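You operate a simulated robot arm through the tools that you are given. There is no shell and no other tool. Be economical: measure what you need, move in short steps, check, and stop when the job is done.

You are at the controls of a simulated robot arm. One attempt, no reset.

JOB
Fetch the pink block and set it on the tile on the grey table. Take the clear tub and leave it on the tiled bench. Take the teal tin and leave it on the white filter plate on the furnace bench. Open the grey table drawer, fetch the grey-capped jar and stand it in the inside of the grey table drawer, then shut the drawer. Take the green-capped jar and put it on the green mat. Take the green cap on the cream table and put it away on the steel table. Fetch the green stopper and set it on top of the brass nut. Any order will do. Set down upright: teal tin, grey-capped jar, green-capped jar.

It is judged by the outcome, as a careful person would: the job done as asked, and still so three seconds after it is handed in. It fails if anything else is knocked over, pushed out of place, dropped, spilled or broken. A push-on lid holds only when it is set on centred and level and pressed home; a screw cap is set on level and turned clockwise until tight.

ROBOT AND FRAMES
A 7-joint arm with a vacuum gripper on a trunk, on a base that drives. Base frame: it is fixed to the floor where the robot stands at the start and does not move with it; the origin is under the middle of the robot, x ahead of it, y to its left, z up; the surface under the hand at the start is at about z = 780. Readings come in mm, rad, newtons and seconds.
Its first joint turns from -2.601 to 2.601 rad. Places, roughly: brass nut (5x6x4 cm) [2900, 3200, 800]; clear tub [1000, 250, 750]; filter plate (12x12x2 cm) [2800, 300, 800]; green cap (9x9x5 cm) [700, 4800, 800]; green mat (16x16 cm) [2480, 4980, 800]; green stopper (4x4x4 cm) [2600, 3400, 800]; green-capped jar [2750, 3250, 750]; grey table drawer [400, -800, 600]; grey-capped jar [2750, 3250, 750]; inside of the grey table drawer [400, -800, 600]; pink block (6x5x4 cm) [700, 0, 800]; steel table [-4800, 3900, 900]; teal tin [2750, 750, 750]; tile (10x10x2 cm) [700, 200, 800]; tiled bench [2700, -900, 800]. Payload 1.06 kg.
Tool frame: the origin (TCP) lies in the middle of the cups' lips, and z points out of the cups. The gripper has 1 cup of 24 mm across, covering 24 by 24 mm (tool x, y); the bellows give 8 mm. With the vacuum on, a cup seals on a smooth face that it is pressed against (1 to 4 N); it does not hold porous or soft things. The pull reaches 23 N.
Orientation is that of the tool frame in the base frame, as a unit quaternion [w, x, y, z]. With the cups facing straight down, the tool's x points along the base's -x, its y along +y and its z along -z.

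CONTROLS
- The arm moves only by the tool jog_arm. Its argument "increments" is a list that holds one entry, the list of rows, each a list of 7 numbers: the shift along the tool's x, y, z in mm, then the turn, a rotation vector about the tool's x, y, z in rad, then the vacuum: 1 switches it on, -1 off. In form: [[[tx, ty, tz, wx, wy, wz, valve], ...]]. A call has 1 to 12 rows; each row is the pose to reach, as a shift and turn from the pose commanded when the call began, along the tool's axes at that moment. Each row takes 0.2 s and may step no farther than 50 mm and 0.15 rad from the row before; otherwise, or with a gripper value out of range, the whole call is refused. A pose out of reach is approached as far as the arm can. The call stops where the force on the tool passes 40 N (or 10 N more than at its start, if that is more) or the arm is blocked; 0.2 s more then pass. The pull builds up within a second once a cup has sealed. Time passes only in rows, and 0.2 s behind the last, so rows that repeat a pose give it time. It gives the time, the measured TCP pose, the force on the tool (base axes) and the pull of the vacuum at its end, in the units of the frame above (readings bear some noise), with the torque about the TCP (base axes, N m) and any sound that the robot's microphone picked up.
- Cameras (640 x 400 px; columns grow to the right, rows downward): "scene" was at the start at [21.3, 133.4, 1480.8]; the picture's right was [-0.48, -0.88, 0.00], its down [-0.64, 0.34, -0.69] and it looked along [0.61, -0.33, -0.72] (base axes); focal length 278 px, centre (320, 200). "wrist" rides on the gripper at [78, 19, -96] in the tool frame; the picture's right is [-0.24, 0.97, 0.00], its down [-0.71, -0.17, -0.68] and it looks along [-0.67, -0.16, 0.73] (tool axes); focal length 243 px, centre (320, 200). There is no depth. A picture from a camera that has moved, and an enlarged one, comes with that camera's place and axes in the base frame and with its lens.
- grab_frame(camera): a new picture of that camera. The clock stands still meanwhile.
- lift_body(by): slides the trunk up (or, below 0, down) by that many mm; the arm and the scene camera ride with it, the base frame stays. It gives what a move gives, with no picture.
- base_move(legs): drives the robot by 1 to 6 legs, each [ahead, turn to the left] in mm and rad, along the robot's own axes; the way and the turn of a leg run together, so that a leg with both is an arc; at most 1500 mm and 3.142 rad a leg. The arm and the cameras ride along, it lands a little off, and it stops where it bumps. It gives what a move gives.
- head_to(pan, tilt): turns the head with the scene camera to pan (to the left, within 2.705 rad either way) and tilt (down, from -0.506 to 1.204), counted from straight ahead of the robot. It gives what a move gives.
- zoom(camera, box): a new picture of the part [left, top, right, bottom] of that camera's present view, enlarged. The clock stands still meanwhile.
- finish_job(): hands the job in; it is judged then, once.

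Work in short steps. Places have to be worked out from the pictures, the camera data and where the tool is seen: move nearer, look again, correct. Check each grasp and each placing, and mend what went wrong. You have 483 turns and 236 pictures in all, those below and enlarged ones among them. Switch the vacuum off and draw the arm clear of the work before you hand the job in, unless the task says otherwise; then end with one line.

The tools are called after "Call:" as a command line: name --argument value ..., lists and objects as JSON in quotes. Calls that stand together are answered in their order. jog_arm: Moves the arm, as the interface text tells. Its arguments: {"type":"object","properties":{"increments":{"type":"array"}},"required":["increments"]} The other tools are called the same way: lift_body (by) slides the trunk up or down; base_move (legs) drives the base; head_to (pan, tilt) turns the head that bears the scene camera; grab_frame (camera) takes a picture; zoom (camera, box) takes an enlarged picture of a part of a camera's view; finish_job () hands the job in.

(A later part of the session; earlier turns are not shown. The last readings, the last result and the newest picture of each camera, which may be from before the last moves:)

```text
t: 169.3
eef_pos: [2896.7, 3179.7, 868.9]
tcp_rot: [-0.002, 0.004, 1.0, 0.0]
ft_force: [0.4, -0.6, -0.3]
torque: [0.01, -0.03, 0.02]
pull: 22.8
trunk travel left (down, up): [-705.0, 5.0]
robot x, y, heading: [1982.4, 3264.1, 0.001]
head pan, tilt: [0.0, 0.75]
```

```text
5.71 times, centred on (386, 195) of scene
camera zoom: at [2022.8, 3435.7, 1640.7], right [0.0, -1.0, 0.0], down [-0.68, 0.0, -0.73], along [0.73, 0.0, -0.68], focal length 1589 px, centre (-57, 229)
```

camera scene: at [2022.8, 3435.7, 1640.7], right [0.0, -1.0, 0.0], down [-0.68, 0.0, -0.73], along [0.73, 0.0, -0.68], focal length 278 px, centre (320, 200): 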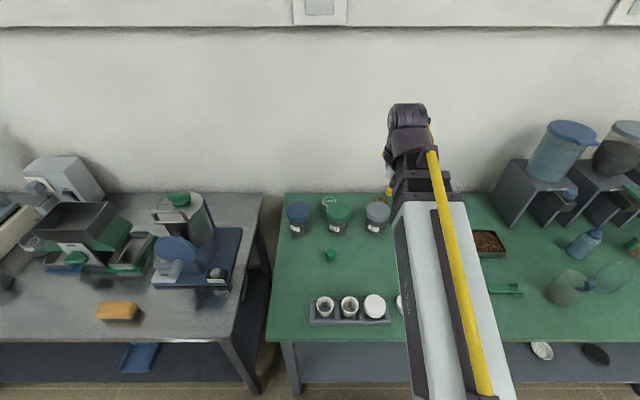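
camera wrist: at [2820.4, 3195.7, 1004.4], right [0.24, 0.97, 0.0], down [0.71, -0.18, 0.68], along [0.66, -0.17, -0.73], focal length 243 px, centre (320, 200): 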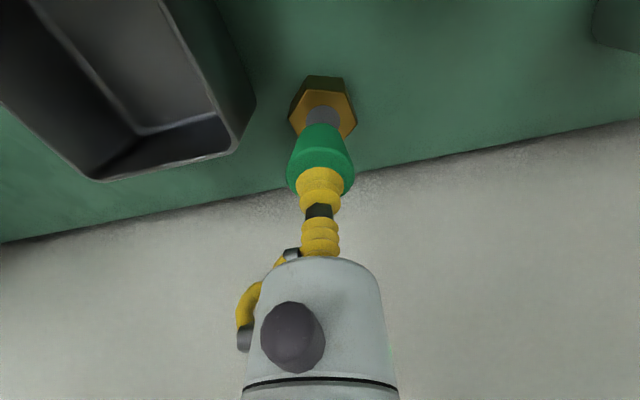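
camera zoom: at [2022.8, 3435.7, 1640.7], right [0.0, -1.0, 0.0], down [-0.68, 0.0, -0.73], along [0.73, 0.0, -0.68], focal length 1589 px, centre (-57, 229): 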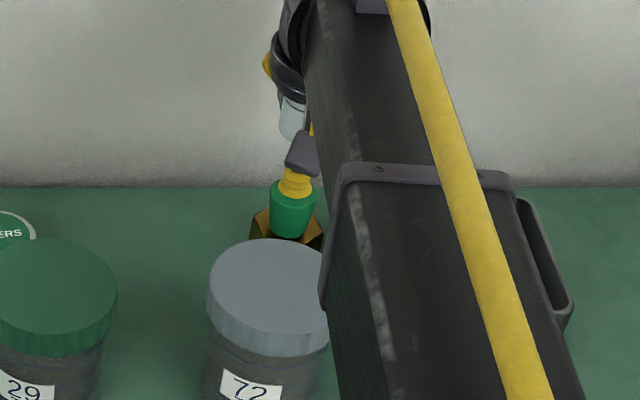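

Call:
zoom --camera "wrist" --box '[240, 80, 400, 180]'

```text
4.00 times, centred on (320, 130) of wrist
camera zoom: at [2819.6, 3198.9, 965.7], right [0.24, 0.97, 0.0], down [0.71, -0.18, 0.68], along [0.66, -0.17, -0.73], focal length 970 px, centre (320, 480)
```

zoom: 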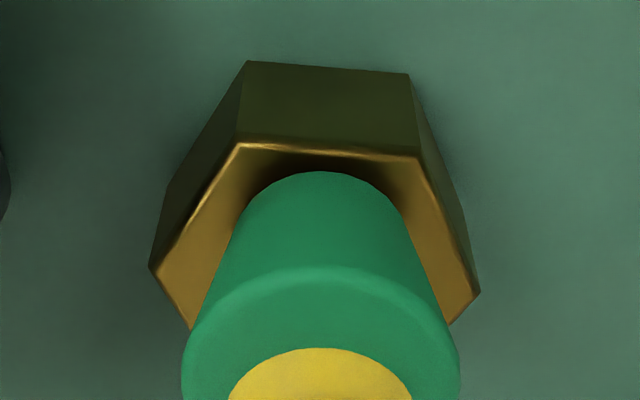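

Shift +5 mm in x, −2 in y, then lower to contact.

Call:
jog_arm --increments '[[[-5, -2, -1, 0, 0, 0, 1], [-5, -2, 1, 0, 0, 0, 1], [-5, -2, 3, 0, 0, 0, 1], [-5, -2, 4, 0, 0, 0, 1]]]'

```text
t: 170.3
eef_pos: [2900.8, 3178.7, 866.8]
tcp_rot: [-0.002, 0.004, 1.0, 0.0]
ft_force: [-0.2, 0.2, -0.5]
torque: [-0.02, 0.01, -0.01]
pull: 23.0
trunk travel left (down, up): [-705.0, 5.0]
robot x, y, heading: [1987.9, 3268.7, -0.001]
head pan, tilt: [0.0, 0.75]
```

Call:
jog_arm --increments '[[[0, 0, 2, 0, 0, 0, 1], [0, 0, 3, 0, 0, 0, 1]]]'

```text
t: 170.9
eef_pos: [2901.9, 3178.0, 865.2]
tcp_rot: [-0.001, 0.004, 1.0, 0.0]
ft_force: [1.3, -0.5, 10.9]
torque: [0.0, 0.0, -0.03]
pull: 23.0
trunk travel left (down, up): [-705.0, 5.0]
robot x, y, heading: [1987.2, 3267.1, -0.0]
head pan, tilt: [0.0, 0.75]
```

Contact. Release and lift straight up.

Call:
jog_arm --increments '[[[0, 0, 0, 0, 0, 0, -1], [0, 0, -1, 0, 0, 0, -1], [0, 0, -2, 0, 0, 0, -1], [0, 0, -10, 0, 0, 0, -1], [0, 0, -50, 0, 0, 0, -1], [0, 0, -95, 0, 0, 0, -1], [0, 0, -140, 0, 0, 0, -1], [40, 0, -165, 0, 0, 0, -1]]]'

Call:
grab_frame --camera "wrist"

```text
t: 172.8
eef_pos: [2861.5, 3177.7, 1028.3]
tcp_rot: [-0.001, 0.005, 1.0, -0.001]
ft_force: [0.5, 0.5, -0.8]
torque: [-0.01, 0.0, -0.02]
pull: 0.2
trunk travel left (down, up): [-705.0, 5.0]
robot x, y, heading: [1985.8, 3265.2, 0.002]
head pan, tilt: [0.0, 0.75]
```

```text
166 pictures are left
camera wrist: at [2783.6, 3196.8, 1123.7], right [0.24, 0.97, 0.0], down [0.71, -0.18, 0.68], along [0.66, -0.17, -0.73], focal length 243 px, centre (320, 200)
```

wrist: 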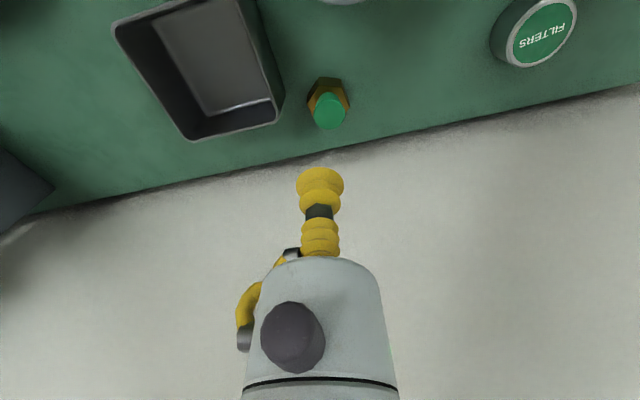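

Stopper sits on the nut. Next the green-capped jar at ≈(2754,3368).

Call:
jog_arm --increments '[[[22, 38, 0, 0, 0, 0, -1], [44, 76, 0, 0, 0, 0, -1], [66, 114, 0, 0, 0, 0, -1], [88, 152, 0, 0, 0, 0, -1], [107, 190, 0, 0, 0, 0, -1], [107, 190, 10, 0, 0, 0, -1]]]'

Call:
grab_frame --camera "wrist"

```text
t: 174.2
eef_pos: [2756.4, 3368.5, 1018.3]
tcp_rot: [-0.002, 0.004, 1.0, 0.0]
ft_force: [0.3, 0.0, -0.1]
torque: [-0.03, 0.02, -0.03]
pull: 0.1
trunk travel left (down, up): [-705.0, 5.0]
robot x, y, heading: [1984.2, 3268.9, -0.001]
head pan, tilt: [0.0, 0.75]
```

```text
165 pictures are left
camera wrist: at [2679.0, 3388.3, 1113.6], right [0.24, 0.97, 0.0], down [0.71, -0.18, 0.68], along [0.66, -0.17, -0.73], focal length 243 px, centre (320, 200)
```

wrist: 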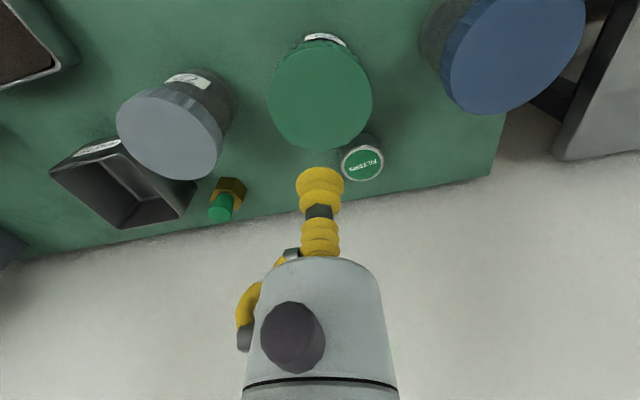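

Call:
jog_arm --increments '[[[2, 1, 45, 0, 0, 0, 1], [2, 1, 85, 0, 0, 0, 1], [2, 1, 95, 0, 0, 0, 1], [2, 1, 100, 0, 0, 0, 1], [2, 1, 104, 0, 0, 0, 1]]]'

```text
t: 175.3
eef_pos: [2755.8, 3369.5, 914.8]
tcp_rot: [-0.002, 0.005, 1.0, 0.0]
ft_force: [0.3, 0.2, 0.0]
torque: [-0.01, 0.03, 0.02]
pull: 0.1
trunk travel left (down, up): [-705.0, 5.0]
robot x, y, heading: [1985.1, 3265.0, 0.002]
head pan, tilt: [0.0, 0.75]
```

Call:
jog_arm --increments '[[[0, 0, 4, 0, 0, 0, 1], [0, 0, 8, 0, 0, 0, 1], [0, 0, 12, 0, 0, 0, 1], [0, 0, 12, 0, 0, 0, 1]]]'

```text
t: 176.3
eef_pos: [2753.3, 3370.1, 904.3]
tcp_rot: [-0.001, 0.004, 1.0, 0.001]
ft_force: [-2.9, 1.5, 16.8]
torque: [-0.02, -0.05, 0.01]
pull: 23.1
trunk travel left (down, up): [-705.0, 5.0]
robot x, y, heading: [1988.1, 3267.7, 0.002]
head pan, tilt: [0.0, 0.75]
```

Sealed. Lift, retract to transport pose.

Call:
jog_arm --increments '[[[0, 0, -8, 0, 0, 0, 1], [0, 0, -40, 0, 0, 0, 1], [0, 0, -85, 0, 0, 0, 1], [0, 0, -130, 0, 0, 0, 1], [0, 0, -175, 0, 0, 0, 1], [30, -10, -205, 0, 0, 0, 1], [60, -25, -235, 0, 0, 0, 1], [95, -45, -260, 0, 0, 0, 1], [135, -70, -270, 0, 0, 0, 1], [170, -100, -270, 0, 0, 0, 1]]]'

Call:
grab_frame --camera "scene"

```text
t: 178.6
eef_pos: [2582.0, 3271.1, 1174.8]
tcp_rot: [-0.002, 0.005, 1.0, 0.0]
ft_force: [0.1, 1.1, -3.7]
torque: [0.0, 0.0, 0.01]
pull: 22.8
trunk travel left (down, up): [-705.0, 5.0]
robot x, y, heading: [1987.7, 3267.5, -0.003]
head pan, tilt: [0.0, 0.75]
```

```text
164 pictures are left
camera scene: at [2022.6, 3435.5, 1640.7], right [0.0, -1.0, 0.0], down [-0.68, 0.0, -0.73], along [0.73, 0.0, -0.68], focal length 278 px, centre (320, 200)
```

scene: 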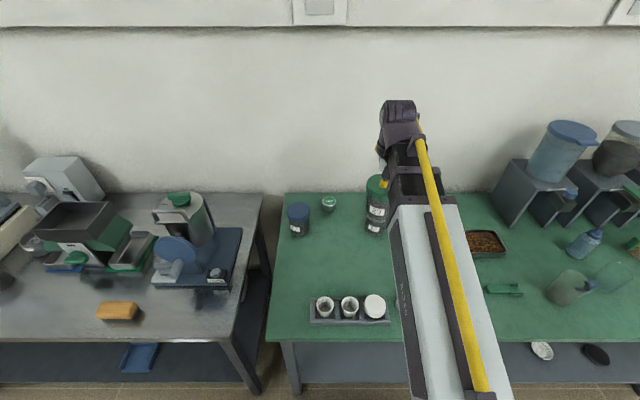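

Jar held. Drive to about (1830,4930) and face the bench with the mat.

Call:
base_move --legs '[[-150, 0], [0, 1.572], [1400, 0]]'

Call:
head_to --pan -0.8 --tilt 0.6

Call:
grab_frame --camera "scene"

```text
t: 190.3
eef_pos: [1888.1, 5283.5, 1172.5]
tcp_rot: [-0.002, -0.694, 0.72, -0.001]
ft_force: [0.3, -0.5, -4.5]
torque: [0.0, 0.0, 0.01]
pull: 22.7
trunk travel left (down, up): [-705.0, 5.0]
robot x, y, heading: [1876.6, 4682.9, 1.542]
head pan, tilt: [0.0, 0.75]
```

```text
t: 191.5
eef_pos: [1888.4, 5283.4, 1172.4]
tcp_rot: [-0.002, -0.693, 0.721, -0.001]
ft_force: [-0.8, -0.6, -2.7]
torque: [-0.02, 0.01, -0.03]
pull: 22.9
trunk travel left (down, up): [-705.0, 5.0]
robot x, y, heading: [1869.9, 4684.5, 1.545]
head pan, tilt: [-0.799, 0.6]
```

```text
163 pictures are left
camera scene: at [1766.4, 4703.8, 1653.6], right [0.68, -0.74, 0.0], down [-0.42, -0.38, -0.82], along [0.61, 0.56, -0.57], focal length 278 px, centre (320, 200)
```

scene: 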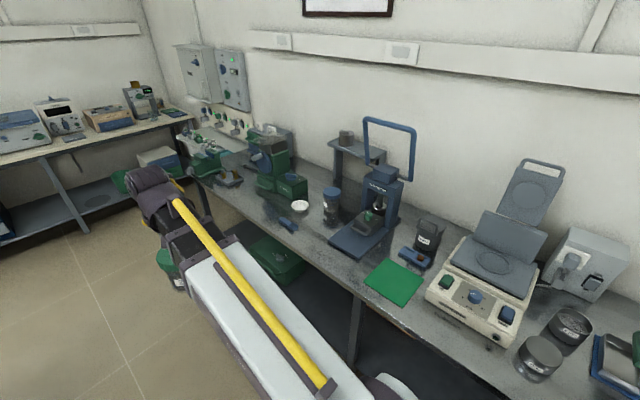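

Mat ≈(2475,4971). Move ahead and face it.

Call:
base_move --legs '[[278, 0.02], [0, -1.565]]'

Call:
head_to --pan -0.1 --tilt 0.95

Call:
grab_frame --camera "scene"

Call:
grab_frame --camera "wrist"

```text
t: 197.2
eef_pos: [2477.2, 4962.6, 1174.2]
tcp_rot: [-0.002, 0.007, 1.0, 0.0]
ft_force: [0.0, -0.3, -4.1]
torque: [0.03, 0.05, 0.02]
pull: 22.9
trunk travel left (down, up): [-705.0, 5.0]
robot x, y, heading: [1881.9, 4961.9, -0.004]
head pan, tilt: [-0.799, 0.6]
```

```text
t: 198.3
eef_pos: [2478.3, 4962.2, 1174.0]
tcp_rot: [-0.001, 0.007, 1.0, 0.0]
ft_force: [0.0, 0.0, -2.9]
torque: [0.02, 0.02, -0.02]
pull: 22.4
trunk travel left (down, up): [-705.0, 5.0]
robot x, y, heading: [1881.4, 4963.7, -0.002]
head pan, tilt: [-0.099, 0.949]
```

```text
162 pictures are left
camera scene: at [1906.6, 5122.5, 1625.2], right [-0.11, -0.99, 0.0], down [-0.81, 0.09, -0.58], along [0.58, -0.06, -0.81], focal length 278 px, centre (320, 200)
```

scene: 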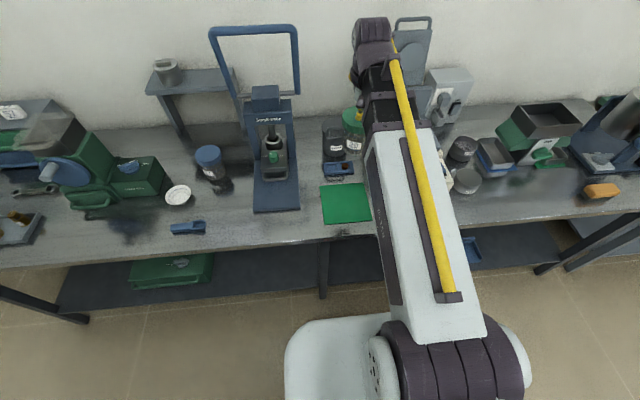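

```text
161 pictures are left
camera wrist: at [2400.1, 4981.8, 1268.9], right [0.25, 0.97, 0.0], down [0.71, -0.18, 0.68], along [0.66, -0.17, -0.73], focal length 243 px, centre (320, 200)
```

wrist: 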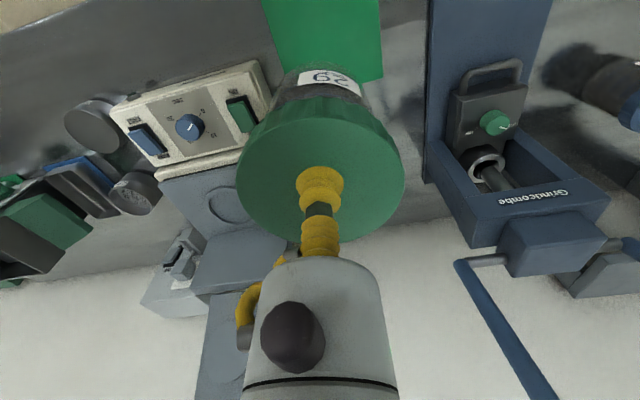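

Mat centre ≈(2483,4972). Lower toward it.

Call:
jog_arm --increments '[[[-5, 10, 45, 0, 0, 0, 1], [-5, 10, 90, 0, 0, 0, 1], [-5, 10, 135, 0, 0, 0, 1], [-5, 10, 180, 0, 0, 0, 1], [-5, 10, 220, 0, 0, 0, 1], [-5, 10, 240, 0, 0, 0, 1]]]'

Call:
grab_frame --camera "wrist"

Call:
grab_frame --camera "scene"

```text
t: 199.7
eef_pos: [2482.5, 4973.0, 932.8]
tcp_rot: [-0.002, 0.007, 1.0, 0.0]
ft_force: [0.7, -0.5, -2.9]
torque: [0.01, 0.05, -0.01]
pull: 23.2
trunk travel left (down, up): [-705.0, 5.0]
robot x, y, heading: [1877.2, 4962.8, -0.002]
head pan, tilt: [-0.099, 0.949]
```

```text
160 pictures are left
camera wrist: at [2405.1, 4991.7, 1028.6], right [0.25, 0.97, 0.0], down [0.71, -0.18, 0.68], along [0.66, -0.17, -0.73], focal length 243 px, centre (320, 200)
```

wrist: 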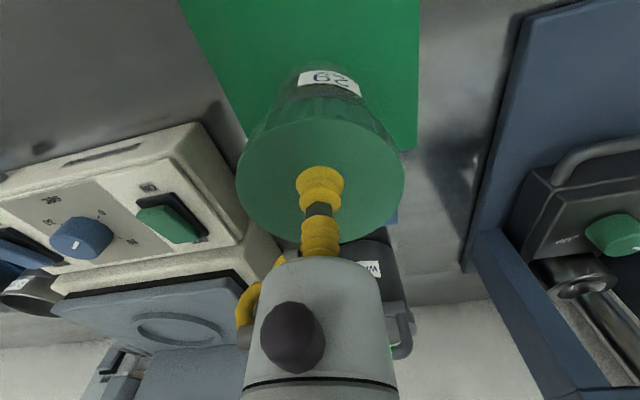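

```text
159 pictures are left
camera scene: at [1906.7, 5122.6, 1625.2], right [-0.1, -0.99, 0.0], down [-0.81, 0.08, -0.58], along [0.58, -0.06, -0.81], focal length 278 px, centre (320, 200)
```

scene: 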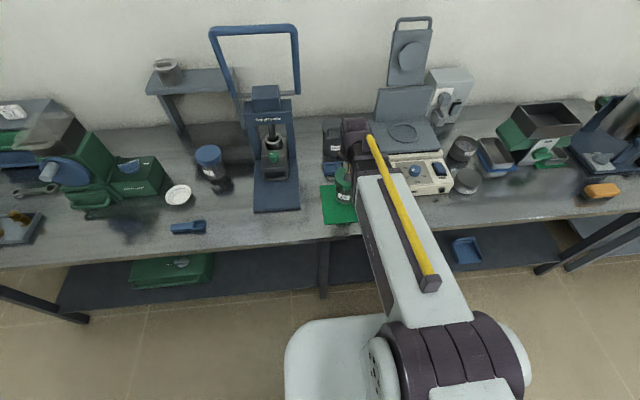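

Call:
jog_arm --increments '[[[-3, 0, 10, 0, 0, 0, 1], [-3, 0, 18, 0, 0, 0, 1], [-3, 0, 23, 0, 0, 0, 1]]]'

```text
t: 200.5
eef_pos: [2483.3, 4971.8, 912.6]
tcp_rot: [-0.001, 0.008, 1.0, 0.0]
ft_force: [-2.3, 0.8, 10.6]
torque: [-0.03, -0.04, 0.01]
pull: 23.5
trunk travel left (down, up): [-705.0, 5.0]
robot x, y, heading: [1873.6, 4962.4, -0.0]
head pan, tilt: [-0.099, 0.949]
```

Contact. Release and rise.

Call:
jog_arm --increments '[[[0, 0, 0, 0, 0, 0, -1], [0, 0, -2, 0, 0, 0, -1], [0, 0, -3, 0, 0, 0, -1], [0, 0, -12, 0, 0, 0, -1], [0, 0, -55, 0, 0, 0, -1], [0, 0, -100, 0, 0, 0, -1], [0, 0, -145, 0, 0, 0, -1], [0, 0, -190, 0, 0, 0, -1], [0, 0, -235, 0, 0, 0, -1]]]'

Call:
grab_frame --camera "wrist"

```text
t: 202.5
eef_pos: [2484.2, 4973.4, 1148.5]
tcp_rot: [-0.002, 0.007, 1.0, -0.001]
ft_force: [0.0, 0.4, 0.3]
torque: [-0.01, -0.01, 0.0]
pull: 0.0
trunk travel left (down, up): [-705.0, 5.0]
robot x, y, heading: [1876.8, 4963.7, -0.009]
head pan, tilt: [-0.099, 0.949]
```

```text
158 pictures are left
camera wrist: at [2407.0, 4992.8, 1241.9], right [0.25, 0.97, 0.0], down [0.71, -0.18, 0.68], along [0.66, -0.17, -0.73], focal length 243 px, centre (320, 200)
```

wrist: 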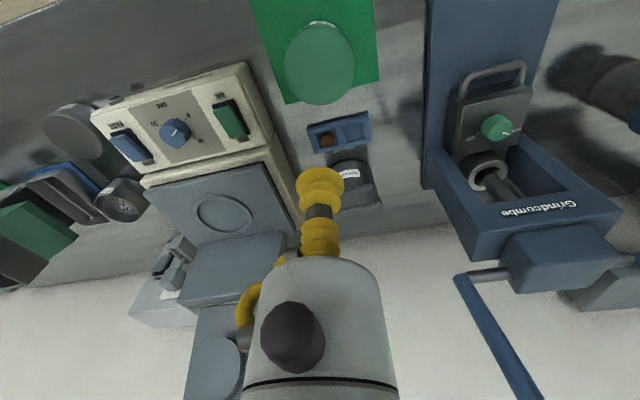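

Jar stands on the mat. Next: green cap on the cream table; turn round to face −x and look.

Call:
base_move --legs '[[-30, 0], [0, 3.14]]'

Call:
head_to --pan 0.0 --tilt 0.55

Call:
grab_frame --camera "scene"

```text
t: 210.7
eef_pos: [1245.3, 4957.0, 1145.9]
tcp_rot: [0.0, 1.0, -0.012, 0.002]
ft_force: [-0.5, 0.2, 0.1]
torque: [-0.01, -0.01, -0.01]
pull: 0.0
trunk travel left (down, up): [-705.0, 5.0]
robot x, y, heading: [1846.9, 4962.5, 3.121]
head pan, tilt: [-0.099, 0.949]
```

```text
t: 211.5
eef_pos: [1245.0, 4958.1, 1146.3]
tcp_rot: [0.001, 1.0, -0.013, 0.002]
ft_force: [-0.3, 0.0, 0.1]
torque: [0.01, 0.01, -0.01]
pull: 0.1
trunk travel left (down, up): [-705.0, 5.0]
robot x, y, heading: [1845.7, 4964.9, 3.13]
head pan, tilt: [0.0, 0.55]
```

```text
157 pictures are left
camera scene: at [1800.9, 4790.6, 1658.0], right [0.02, 1.0, 0.0], down [0.52, -0.01, -0.85], along [-0.85, 0.01, -0.52], focal length 278 px, centre (320, 200)
```

scene: 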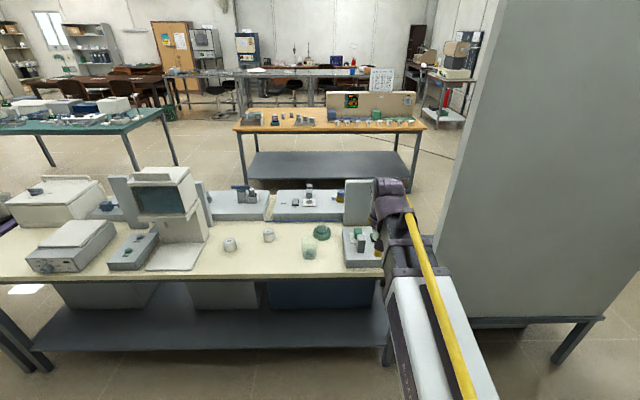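

Call:
zoom --camera "scene" --box '[200, 170, 424, 310]'

```text
2.86 times, centred on (312, 240) of scene
camera zoom: at [1800.9, 4790.6, 1658.0], right [0.02, 1.0, 0.0], down [0.52, -0.01, -0.85], along [-0.85, 0.01, -0.52], focal length 795 px, centre (343, 86)
```

zoom: 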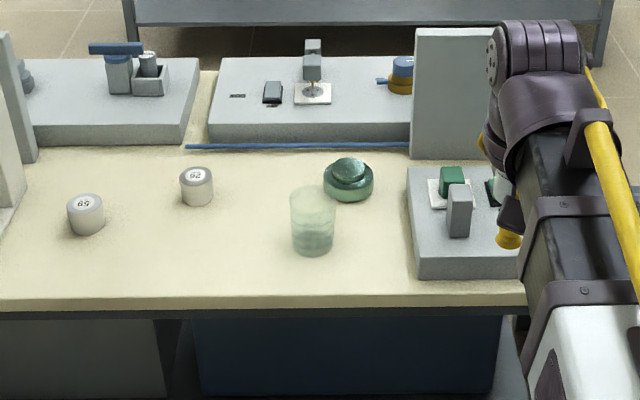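

Cap ≈(727,4811). Drive to ≈(1530,4815), facing −x.

Call:
base_move --legs '[[0, 0.455], [345, 0], [0, -0.45]]'

Call:
grab_frame --camera "wrist"

Call:
head_to --pan 0.0 --tilt 0.75

Call:
grab_frame --camera "scene"

```text
t: 216.4
eef_pos: [934.1, 4806.9, 1146.1]
tcp_rot: [0.0, 1.0, -0.01, 0.002]
ft_force: [0.1, -0.1, -0.5]
torque: [0.0, -0.02, 0.01]
pull: 0.1
trunk travel left (down, up): [-705.0, 5.0]
robot x, y, heading: [1540.3, 4815.6, 3.126]
head pan, tilt: [0.0, 0.55]
```

```text
155 pictures are left
camera wrist: at [1012.7, 4787.2, 1241.4], right [-0.25, -0.97, 0.0], down [-0.71, 0.19, 0.68], along [-0.66, 0.17, -0.73], focal length 243 px, centre (320, 200)
```

wrist: 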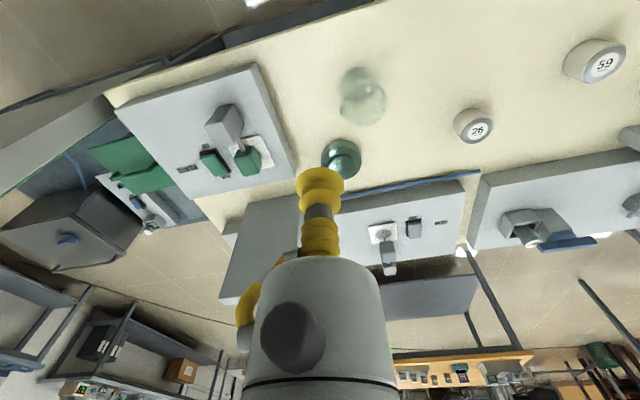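

```text
t: 217.1
eef_pos: [935.2, 4808.0, 1144.9]
tcp_rot: [0.001, 1.0, -0.01, 0.002]
ft_force: [0.0, -0.4, 0.6]
torque: [0.01, 0.01, -0.03]
pull: 0.0
trunk travel left (down, up): [-705.0, 5.0]
robot x, y, heading: [1538.1, 4814.2, 3.13]
head pan, tilt: [0.0, 0.75]
```

```text
154 pictures are left
camera scene: at [1498.0, 4644.1, 1640.7], right [0.01, 1.0, 0.0], down [0.68, -0.01, -0.73], along [-0.73, 0.01, -0.68], focal length 278 px, centre (320, 200)
```

scene: 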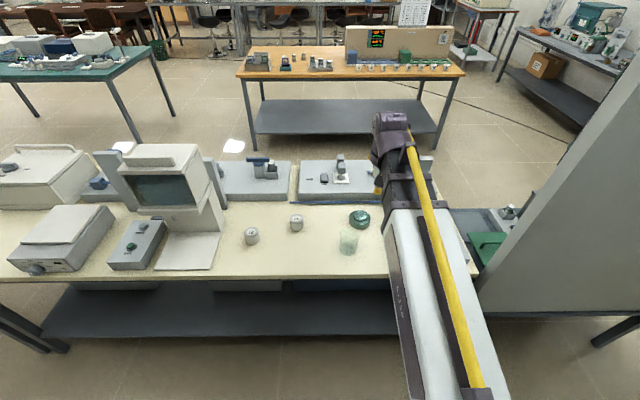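

Move above the cap (≈745,4809), high enough over the glass cup.

Call:
jog_arm --increments '[[[-45, 0, 20, 0, 0, 0, -1], [-90, 0, 40, 0, 0, 0, -1], [-135, 0, 60, 0, 0, 0, -1], [-180, 0, 80, 0, 0, 0, -1], [-189, 0, 125, 0, 0, 0, -1], [-189, 0, 160, 0, 0, 0, -1]]]'

Call:
grab_frame --camera "wrist"

Call:
zoom --camera "scene" --box '[300, 170, 420, 245]'

```text
t: 218.5
eef_pos: [744.6, 4810.7, 984.8]
tcp_rot: [0.0, 1.0, -0.01, 0.001]
ft_force: [0.4, -0.5, 0.6]
torque: [-0.01, 0.05, -0.03]
pull: 0.1
trunk travel left (down, up): [-705.0, 5.0]
robot x, y, heading: [1541.4, 4817.1, 3.13]
head pan, tilt: [0.0, 0.75]
```

```text
153 pictures are left
camera wrist: at [823.5, 4790.2, 1080.3], right [-0.25, -0.97, 0.0], down [-0.71, 0.19, 0.68], along [-0.66, 0.17, -0.73], focal length 243 px, centre (320, 200)
```

wrist: 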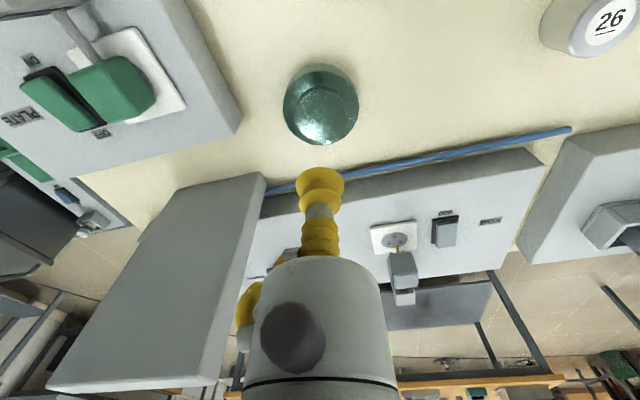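

```text
5.33 times, centred on (360, 208) of scene
camera zoom: at [1498.0, 4644.1, 1640.7], right [0.01, 1.0, 0.0], down [0.68, -0.01, -0.73], along [-0.73, 0.01, -0.68], focal length 1484 px, centre (107, 160)
```

zoom: 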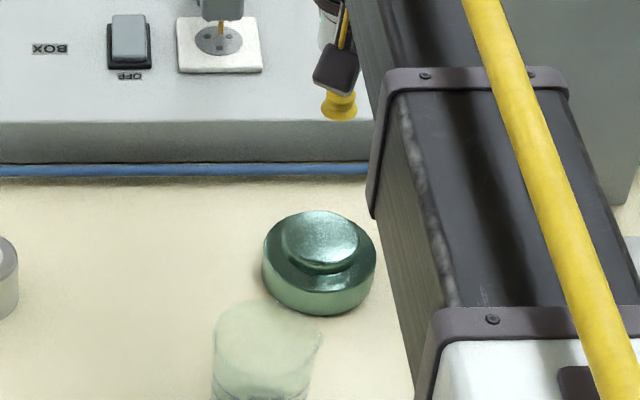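

Cap top ≈(720,4812,834). Shift and lower to z≈860.

Call:
jog_arm --increments '[[[-25, 0, 40, 0, 0, 0, -1], [-25, 0, 85, 0, 0, 0, -1], [-25, 0, 122, 0, 0, 0, -1]]]'

Call:
grab_frame --camera "wrist"

```text
t: 219.3
eef_pos: [721.0, 4812.3, 864.1]
tcp_rot: [0.0, 1.0, -0.01, 0.002]
ft_force: [0.0, -0.1, 0.0]
torque: [0.0, -0.02, 0.0]
pull: 0.1
trunk travel left (down, up): [-705.0, 5.0]
robot x, y, heading: [1540.5, 4814.4, 3.126]
head pan, tilt: [0.0, 0.75]
```

```text
151 pictures are left
camera wrist: at [799.1, 4791.1, 958.8], right [-0.25, -0.97, 0.0], down [-0.71, 0.19, 0.68], along [-0.66, 0.17, -0.73], focal length 243 px, centre (320, 200)
```

wrist: 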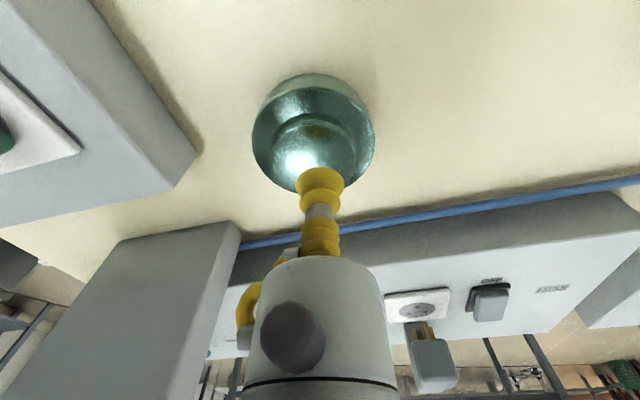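

Aligned. Press with vacuum.

Call:
jog_arm --increments '[[[0, 0, 18, 0, 0, 0, 1], [0, 0, 25, 0, 0, 0, 1], [0, 0, 29, 0, 0, 0, 1], [0, 0, 32, 0, 0, 0, 1], [0, 0, 32, 0, 0, 0, 1]]]'

```text
t: 220.5
eef_pos: [721.6, 4811.8, 831.4]
tcp_rot: [0.001, 1.0, -0.01, 0.002]
ft_force: [1.0, 0.3, 0.4]
torque: [-0.05, -0.03, 0.03]
pull: 0.0
trunk travel left (down, up): [-705.0, 5.0]
robot x, y, heading: [1540.1, 4817.5, 3.131]
head pan, tilt: [0.0, 0.75]
```

Call:
jog_arm --increments '[[[0, 0, 3, 0, 0, 0, 1], [0, 0, 6, 0, 0, 0, 1], [0, 0, 9, 0, 0, 0, 1], [0, 0, 9, 0, 0, 0, 1]]]'

Call:
zoom --camera "wrist" --box '[220, 80, 420, 205]'

```text
t: 221.5
eef_pos: [722.6, 4812.0, 823.6]
tcp_rot: [0.001, 1.0, -0.009, 0.001]
ft_force: [-3.0, -1.0, 17.4]
torque: [0.01, 0.01, 0.01]
pull: 22.9
trunk travel left (down, up): [-705.0, 5.0]
robot x, y, heading: [1539.7, 4814.4, 3.135]
head pan, tilt: [0.0, 0.75]
```

```text
3.20 times, centred on (320, 142) of wrist
camera zoom: at [800.1, 4790.9, 919.1], right [-0.25, -0.97, 0.0], down [-0.71, 0.19, 0.68], along [-0.66, 0.17, -0.73], focal length 776 px, centre (320, 384)
```

zoom: 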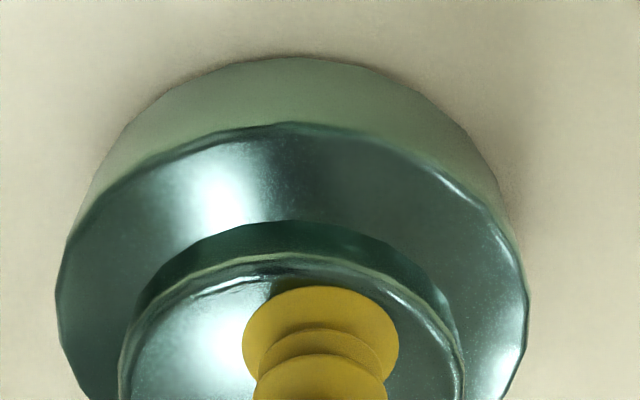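

Sealed. Lift straight up, then retract.

Call:
jog_arm --increments '[[[0, 0, -8, 0, 0, 0, 1], [0, 0, -45, 0, 0, 0, 1], [0, 0, -90, 0, 0, 0, 1], [0, 0, -135, 0, 0, 0, 1], [0, 0, -180, 0, 0, 0, 1], [0, 0, -225, 0, 0, 0, 1], [40, 0, -250, 0, 0, 0, 1], [80, 0, -270, 0, 0, 0, 1], [120, 0, -290, 0, 0, 0, 1], [160, 0, -310, 0, 0, 0, 1], [200, 0, -330, 0, 0, 0, 1], [230, 0, -340, 0, 0, 0, 1]]]'

Call:
grab_frame --camera "scene"

```text
t: 224.1
eef_pos: [951.9, 4808.5, 1164.0]
tcp_rot: [-0.001, 1.0, -0.011, 0.001]
ft_force: [0.5, 0.6, -4.0]
torque: [-0.06, -0.04, -0.01]
pull: 23.0
trunk travel left (down, up): [-705.0, 5.0]
robot x, y, heading: [1537.7, 4816.6, 3.127]
head pan, tilt: [0.0, 0.75]
```

```text
149 pictures are left
camera scene: at [1498.2, 4644.1, 1640.7], right [0.01, 1.0, 0.0], down [0.68, -0.01, -0.73], along [-0.73, 0.01, -0.68], focal length 278 px, centre (320, 200)
```

scene: 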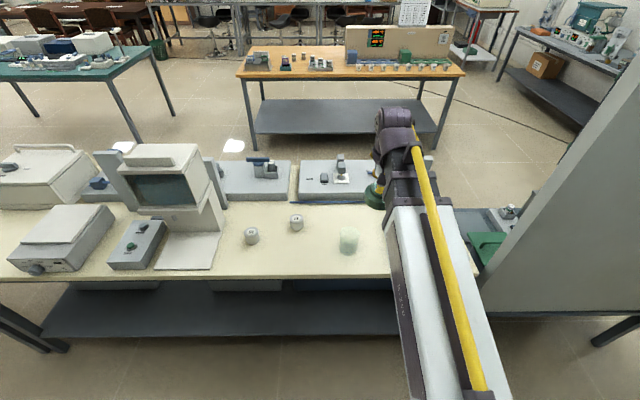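

Cap held. The long way round: south along the aisle first.

Call:
base_move --legs '[[0, 1.585], [1400, 0], [1200, 0]]'

```text
t: 240.7
eef_pos: [1527.7, 1615.7, 1163.0]
tcp_rot: [-0.001, 0.716, 0.698, 0.001]
ft_force: [-0.3, 0.5, -2.9]
torque: [0.04, -0.02, 0.01]
pull: 22.7
trunk travel left (down, up): [-705.0, 5.0]
robot x, y, heading: [1520.9, 2204.1, -1.586]
head pan, tilt: [0.0, 0.75]
```

Call:
base_move --legs '[[1282, 0.01], [0, -1.566], [1200, 0], [630, 0]]'

```text
t: 259.7
eef_pos: [-895.7, 922.5, 1162.0]
tcp_rot: [0.001, 1.0, -0.007, 0.001]
ft_force: [0.5, 0.8, -3.3]
torque: [-0.03, 0.01, 0.0]
pull: 23.3
trunk travel left (down, up): [-705.0, 5.0]
robot x, y, heading: [-307.7, 934.2, 3.141]
head pan, tilt: [0.0, 0.75]
```

Call:
base_move --legs '[[0, -1.571], [1250, 0], [1240, 0]]'

Call:
head_to --pan 1.3 --tilt 0.4

Call:
grab_frame --camera "scene"

```text
t: 275.6
eef_pos: [-333.0, 3992.9, 1162.5]
tcp_rot: [-0.002, -0.705, 0.71, -0.001]
ft_force: [-0.7, -0.4, -2.6]
torque: [-0.05, 0.04, -0.01]
pull: 22.9
trunk travel left (down, up): [-705.0, 5.0]
robot x, y, heading: [-322.1, 3404.6, 1.575]
head pan, tilt: [0.0, 0.75]
```

```text
t: 277.1
eef_pos: [-331.4, 3992.7, 1162.8]
tcp_rot: [-0.002, -0.704, 0.71, -0.001]
ft_force: [0.3, -1.2, -3.0]
torque: [-0.03, 0.03, 0.02]
pull: 22.9
trunk travel left (down, up): [-705.0, 5.0]
robot x, y, heading: [-316.1, 3397.7, 1.575]
head pan, tilt: [1.3, 0.4]
```

```text
148 pictures are left
camera scene: at [-578.5, 3381.6, 1671.8], right [0.27, 0.96, 0.0], down [0.38, -0.1, -0.92], along [-0.89, 0.25, -0.39], focal length 278 px, centre (320, 200)
```

scene: 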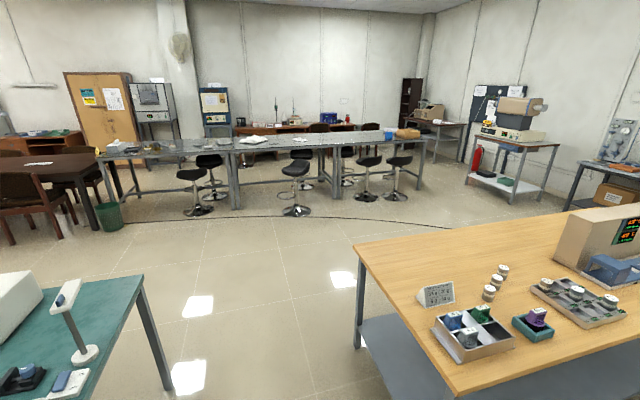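

Passage clear. Turn west and drive through to x≈−3300.

Call:
base_move --legs '[[0, 1.566], [1500, 0], [1400, 0]]'

Call:
head_to --pan 0.0 --tilt 0.5

Call:
grab_frame --camera "scene"

```text
t: 294.9
eef_pos: [-3819.9, 3427.6, 1162.7]
tcp_rot: [0.0, 1.0, -0.009, 0.002]
ft_force: [0.5, 0.5, -2.6]
torque: [0.0, -0.04, -0.02]
pull: 23.0
trunk travel left (down, up): [-705.0, 5.0]
robot x, y, heading: [-3231.3, 3433.9, 3.132]
head pan, tilt: [1.3, 0.4]
```

```text
t: 296.4
eef_pos: [-3820.5, 3426.9, 1163.4]
tcp_rot: [0.0, 1.0, -0.009, 0.001]
ft_force: [0.9, -0.2, -2.2]
torque: [-0.04, -0.04, 0.0]
pull: 23.3
trunk travel left (down, up): [-705.0, 5.0]
robot x, y, heading: [-3230.8, 3434.6, 3.13]
head pan, tilt: [0.0, 0.499]
```

```text
147 pictures are left
camera scene: at [-3280.8, 3262.6, 1662.7], right [0.01, 1.0, 0.0], down [0.48, 0.0, -0.88], along [-0.88, 0.01, -0.48], focal length 278 px, centre (320, 200)
```

scene: 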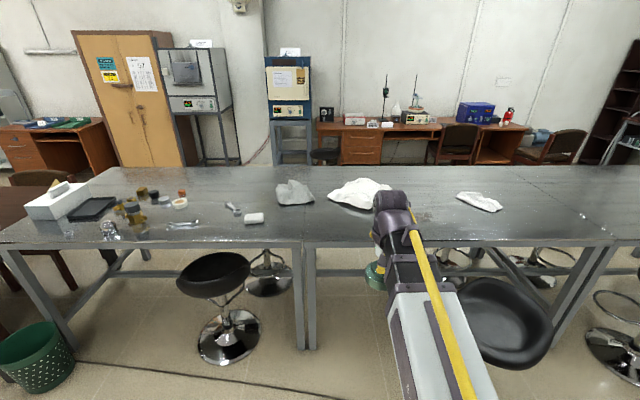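

Right-hand steel table is the one at (-4800,3900). Drive 460 mm nearer and look.

Call:
base_move --legs '[[460, 0]]'

Call:
head_to --pan 0.0 --tilt 0.75

Call:
grab_frame --camera "scene"

Call:
grab_frame --camera "wrist"

```text
t: 299.2
eef_pos: [-4281.0, 3429.0, 1161.2]
tcp_rot: [0.0, 1.0, -0.008, 0.002]
ft_force: [-0.5, 0.5, -3.0]
torque: [0.0, -0.04, 0.03]
pull: 23.1
trunk travel left (down, up): [-705.0, 5.0]
robot x, y, heading: [-3691.4, 3436.6, 3.135]
head pan, tilt: [0.0, 0.499]
```

```text
t: 299.9
eef_pos: [-4279.7, 3429.9, 1162.6]
tcp_rot: [0.0, 1.0, -0.008, 0.001]
ft_force: [0.0, 0.5, -3.1]
torque: [-0.06, -0.05, 0.0]
pull: 22.5
trunk travel left (down, up): [-705.0, 5.0]
robot x, y, heading: [-3695.3, 3439.4, 3.126]
head pan, tilt: [0.0, 0.75]
```

```text
146 pictures are left
camera scene: at [-3732.5, 3266.5, 1640.7], right [0.01, 1.0, 0.0], down [0.68, -0.01, -0.73], along [-0.73, 0.01, -0.68], focal length 278 px, centre (320, 200)
```

scene: 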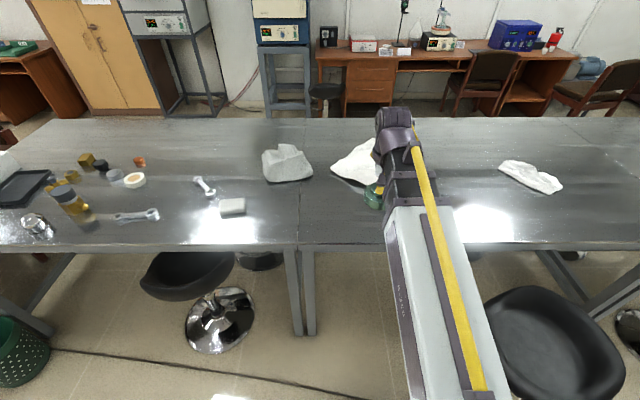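

```text
145 pictures are left
camera wrist: at [-4202.2, 3409.1, 1257.9], right [-0.25, -0.97, 0.0], down [-0.71, 0.18, 0.68], along [-0.66, 0.17, -0.73], focal length 243 px, centre (320, 200)
```

wrist: 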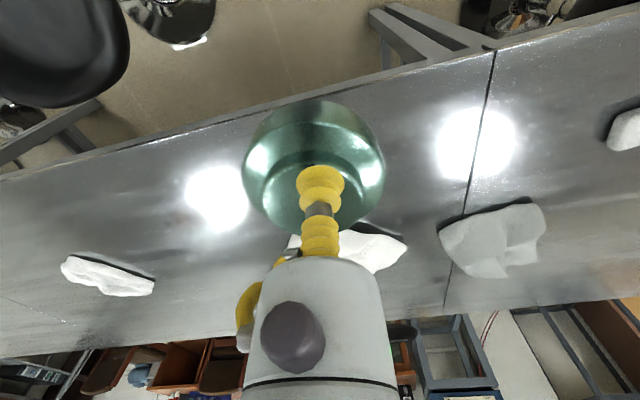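

Place at ≈(-4480,3450). Move there and lower to z≈970.

Call:
jog_arm --increments '[[[-45, -5, 10, 0, 0, 0, 1], [-90, -10, 20, 0, 0, 0, 1], [-135, -15, 40, 0, 0, 0, 1], [-175, -20, 65, 0, 0, 0, 1], [-200, -20, 100, 0, 0, 0, 1], [-200, -20, 140, 0, 0, 0, 1], [-200, -20, 180, 0, 0, 0, 1]]]'

Call:
grab_frame --camera "wrist"

Call:
zoom --camera "scene" --box '[280, 120, 440, 220]'

```text
t: 301.5
eef_pos: [-4479.1, 3452.0, 981.2]
tcp_rot: [0.001, 1.0, -0.009, 0.001]
ft_force: [-0.4, -0.3, -3.2]
torque: [0.01, -0.02, -0.02]
pull: 23.1
trunk travel left (down, up): [-705.0, 5.0]
robot x, y, heading: [-3689.8, 3438.2, 3.13]
head pan, tilt: [0.0, 0.75]
```

```text
144 pictures are left
camera wrist: at [-4401.4, 3431.8, 1076.0], right [-0.25, -0.97, 0.0], down [-0.71, 0.18, 0.68], along [-0.66, 0.17, -0.73], focal length 243 px, centre (320, 200)
```

wrist: 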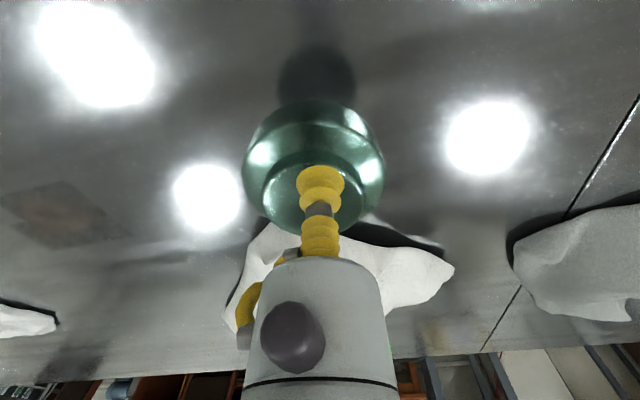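

```text
4.00 times, centred on (360, 170) of scene
camera zoom: at [-3732.7, 3266.5, 1640.7], right [0.01, 1.0, 0.0], down [0.68, -0.01, -0.73], along [-0.73, 0.01, -0.68], focal length 1113 px, centre (160, 320)
```

zoom: 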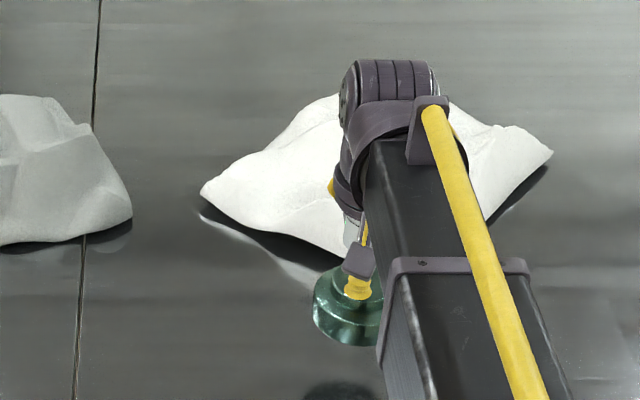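

Call:
jog_arm --increments '[[[0, 0, 12, 0, 0, 0, 1], [0, 0, 24, 0, 0, 0, 1], [0, 0, 32, 0, 0, 0, 1]]]'

Call:
grab_frame --camera "wrist"

```text
t: 302.3
eef_pos: [-4480.3, 3452.4, 949.8]
tcp_rot: [0.001, 1.0, -0.009, 0.002]
ft_force: [-0.5, 0.7, -2.6]
torque: [-0.01, -0.05, -0.01]
pull: 23.1
trunk travel left (down, up): [-705.0, 5.0]
robot x, y, heading: [-3685.4, 3438.7, 3.132]
head pan, tilt: [0.0, 0.75]
```

```text
142 pictures are left
camera wrist: at [-4401.4, 3432.4, 1045.0], right [-0.25, -0.97, 0.0], down [-0.71, 0.18, 0.68], along [-0.66, 0.17, -0.73], focal length 243 px, centre (320, 200)
```

wrist: 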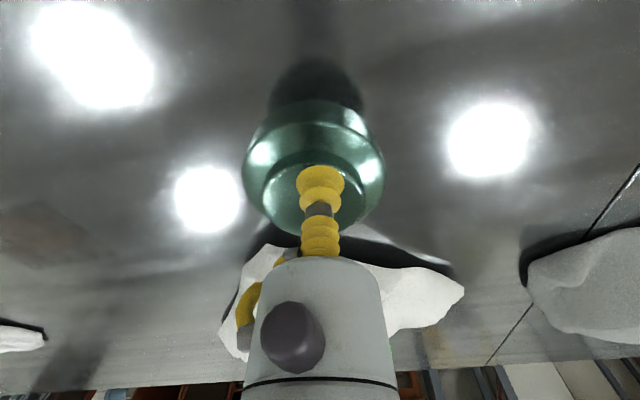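

Call:
jog_arm --increments '[[[0, 0, 4, 0, 0, 0, 1], [0, 0, 8, 0, 0, 0, 1], [0, 0, 12, 0, 0, 0, 1]]]'

```text
t: 303.1
eef_pos: [-4480.4, 3452.6, 936.6]
tcp_rot: [0.0, 1.0, -0.008, 0.001]
ft_force: [-0.4, -0.5, -3.5]
torque: [-0.02, -0.06, 0.01]
pull: 23.1
trunk travel left (down, up): [-705.0, 5.0]
robot x, y, heading: [-3692.0, 3436.1, 3.13]
head pan, tilt: [0.0, 0.75]
```

Call:
jog_arm --increments '[[[0, 0, 3, 0, 0, 0, 1], [0, 0, 6, 0, 0, 0, 1], [0, 0, 8, 0, 0, 0, 1]]]'

```text
t: 303.9
eef_pos: [-4479.7, 3453.0, 929.2]
tcp_rot: [0.0, 1.0, -0.009, 0.002]
ft_force: [-0.1, 0.2, -3.3]
torque: [-0.03, -0.07, 0.0]
pull: 23.3
trunk travel left (down, up): [-705.0, 5.0]
robot x, y, heading: [-3690.3, 3435.5, 3.134]
head pan, tilt: [0.0, 0.75]
```

Call:
jog_arm --increments '[[[0, 0, 3, 0, 0, 0, 1], [0, 0, 6, 0, 0, 0, 1], [0, 0, 8, 0, 0, 0, 1]]]'

Call:
grab_frame --camera "wrist"

```text
t: 304.7
eef_pos: [-4479.7, 3453.7, 921.6]
tcp_rot: [0.0, 1.0, -0.009, 0.003]
ft_force: [0.0, -0.3, -2.6]
torque: [-0.05, -0.03, 0.01]
pull: 23.0
trunk travel left (down, up): [-705.0, 5.0]
robot x, y, heading: [-3689.8, 3437.8, 3.133]
head pan, tilt: [0.0, 0.75]
```

```text
141 pictures are left
camera wrist: at [-4401.3, 3432.6, 1017.0], right [-0.25, -0.97, 0.0], down [-0.71, 0.18, 0.68], along [-0.66, 0.17, -0.73], focal length 243 px, centre (320, 200)
```

wrist: 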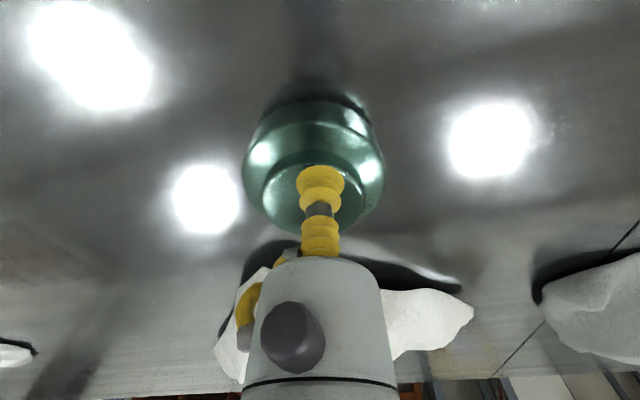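

Still a small gap; keep lowering in small steps.

Call:
jog_arm --increments '[[[0, 0, 2, 0, 0, 0, 1], [0, 0, 4, 0, 0, 0, 1], [0, 0, 6, 0, 0, 0, 1]]]'

```text
t: 305.5
eef_pos: [-4478.4, 3453.7, 916.0]
tcp_rot: [-0.001, 1.0, -0.009, 0.001]
ft_force: [1.4, -1.1, 4.9]
torque: [0.07, 0.15, -0.01]
pull: 22.8
trunk travel left (down, up): [-705.0, 5.0]
robot x, y, heading: [-3691.0, 3437.8, 3.136]
head pan, tilt: [0.0, 0.75]
```

Contact. Release and rise.

Call:
jog_arm --increments '[[[0, 0, 1, 0, 0, 0, -1], [0, 0, 0, 0, 0, 0, -1], [0, 0, -2, 0, 0, 0, -1], [0, 0, -12, 0, 0, 0, -1], [0, 0, -55, 0, 0, 0, -1], [0, 0, -100, 0, 0, 0, -1], [20, 0, -140, 0, 0, 0, -1], [55, 0, -175, 0, 0, 0, -1], [95, 0, -205, 0, 0, 0, -1], [135, 0, -230, 0, 0, 0, -1], [175, 0, -250, 0, 0, 0, -1], [215, 0, -260, 0, 0, 0, -1]]]'

Call:
grab_frame --camera "wrist"

```text
t: 308.1
eef_pos: [-4264.0, 3447.5, 1175.1]
tcp_rot: [0.0, 1.0, -0.009, 0.001]
ft_force: [-0.6, 0.5, 0.1]
torque: [0.03, 0.0, -0.01]
pull: 0.1
trunk travel left (down, up): [-705.0, 5.0]
robot x, y, heading: [-3693.0, 3440.0, 3.132]
head pan, tilt: [0.0, 0.75]
```

```text
140 pictures are left
camera wrist: at [-4186.1, 3427.8, 1272.2], right [-0.25, -0.97, 0.0], down [-0.71, 0.18, 0.68], along [-0.66, 0.17, -0.73], focal length 243 px, centre (320, 200)
```

wrist: 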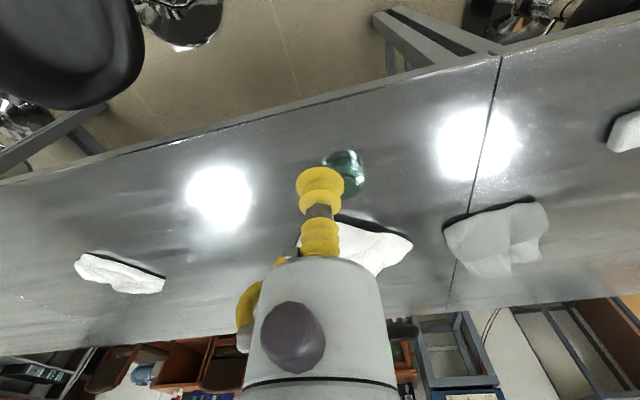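

Cap rests on the steel table. Return toward the grey table's front.

Call:
base_move --legs '[[-300, 0], [0, 3.14], [1500, 0], [1500, 0]]'

```text
t: 331.6
eef_pos: [177.8, 3351.9, 1177.4]
tcp_rot: [-0.002, 0.02, 1.0, 0.0]
ft_force: [0.8, -0.1, -0.5]
torque: [-0.02, 0.0, 0.02]
pull: 0.1
trunk travel left (down, up): [-705.0, 5.0]
robot x, y, heading: [-393.4, 3375.1, -0.031]
head pan, tilt: [0.0, 0.75]
```

Call:
base_move --legs '[[0, -1.54], [1400, 0], [1400, 0], [900, 0]]'

Call:
head_to --pan 0.8 --tilt 0.8

Call:
grab_frame --camera "scene"

```text
t: 353.1
eef_pos: [-413.3, -865.1, 1176.8]
tcp_rot: [0.0, 0.712, 0.702, 0.001]
ft_force: [0.1, 0.6, 0.0]
torque: [-0.01, -0.02, -0.03]
pull: 0.0
trunk travel left (down, up): [-705.0, 5.0]
robot x, y, heading: [-407.7, -291.9, -1.576]
head pan, tilt: [0.0, 0.75]
```

```text
t: 354.2
eef_pos: [-411.5, -866.7, 1177.0]
tcp_rot: [-0.001, 0.712, 0.702, 0.001]
ft_force: [0.2, -0.4, 0.7]
torque: [-0.01, 0.0, 0.02]
pull: 0.2
trunk travel left (down, up): [-705.0, 5.0]
robot x, y, heading: [-406.9, -289.7, -1.577]
head pan, tilt: [0.799, 0.799]
```

```text
139 pictures are left
camera scene: at [-179.2, -306.0, 1636.7], right [-0.7, -0.71, 0.0], down [-0.51, 0.5, -0.7], along [0.5, -0.49, -0.72], focal length 278 px, centre (320, 200)
```

scene: 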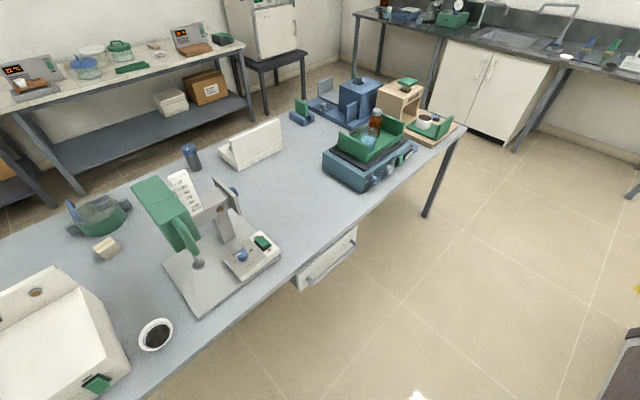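

Call:
zoom --camera "scene" --box '[270, 210, 390, 300]'

```text
4.44 times, centred on (330, 255) of scene
camera zoom: at [-179.2, -306.0, 1636.7], right [-0.7, -0.71, 0.0], down [-0.51, 0.5, -0.7], along [0.5, -0.49, -0.72], focal length 1236 px, centre (276, -44)
```

zoom: 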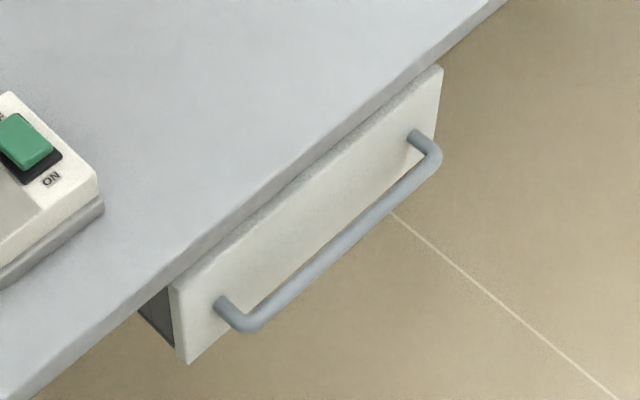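

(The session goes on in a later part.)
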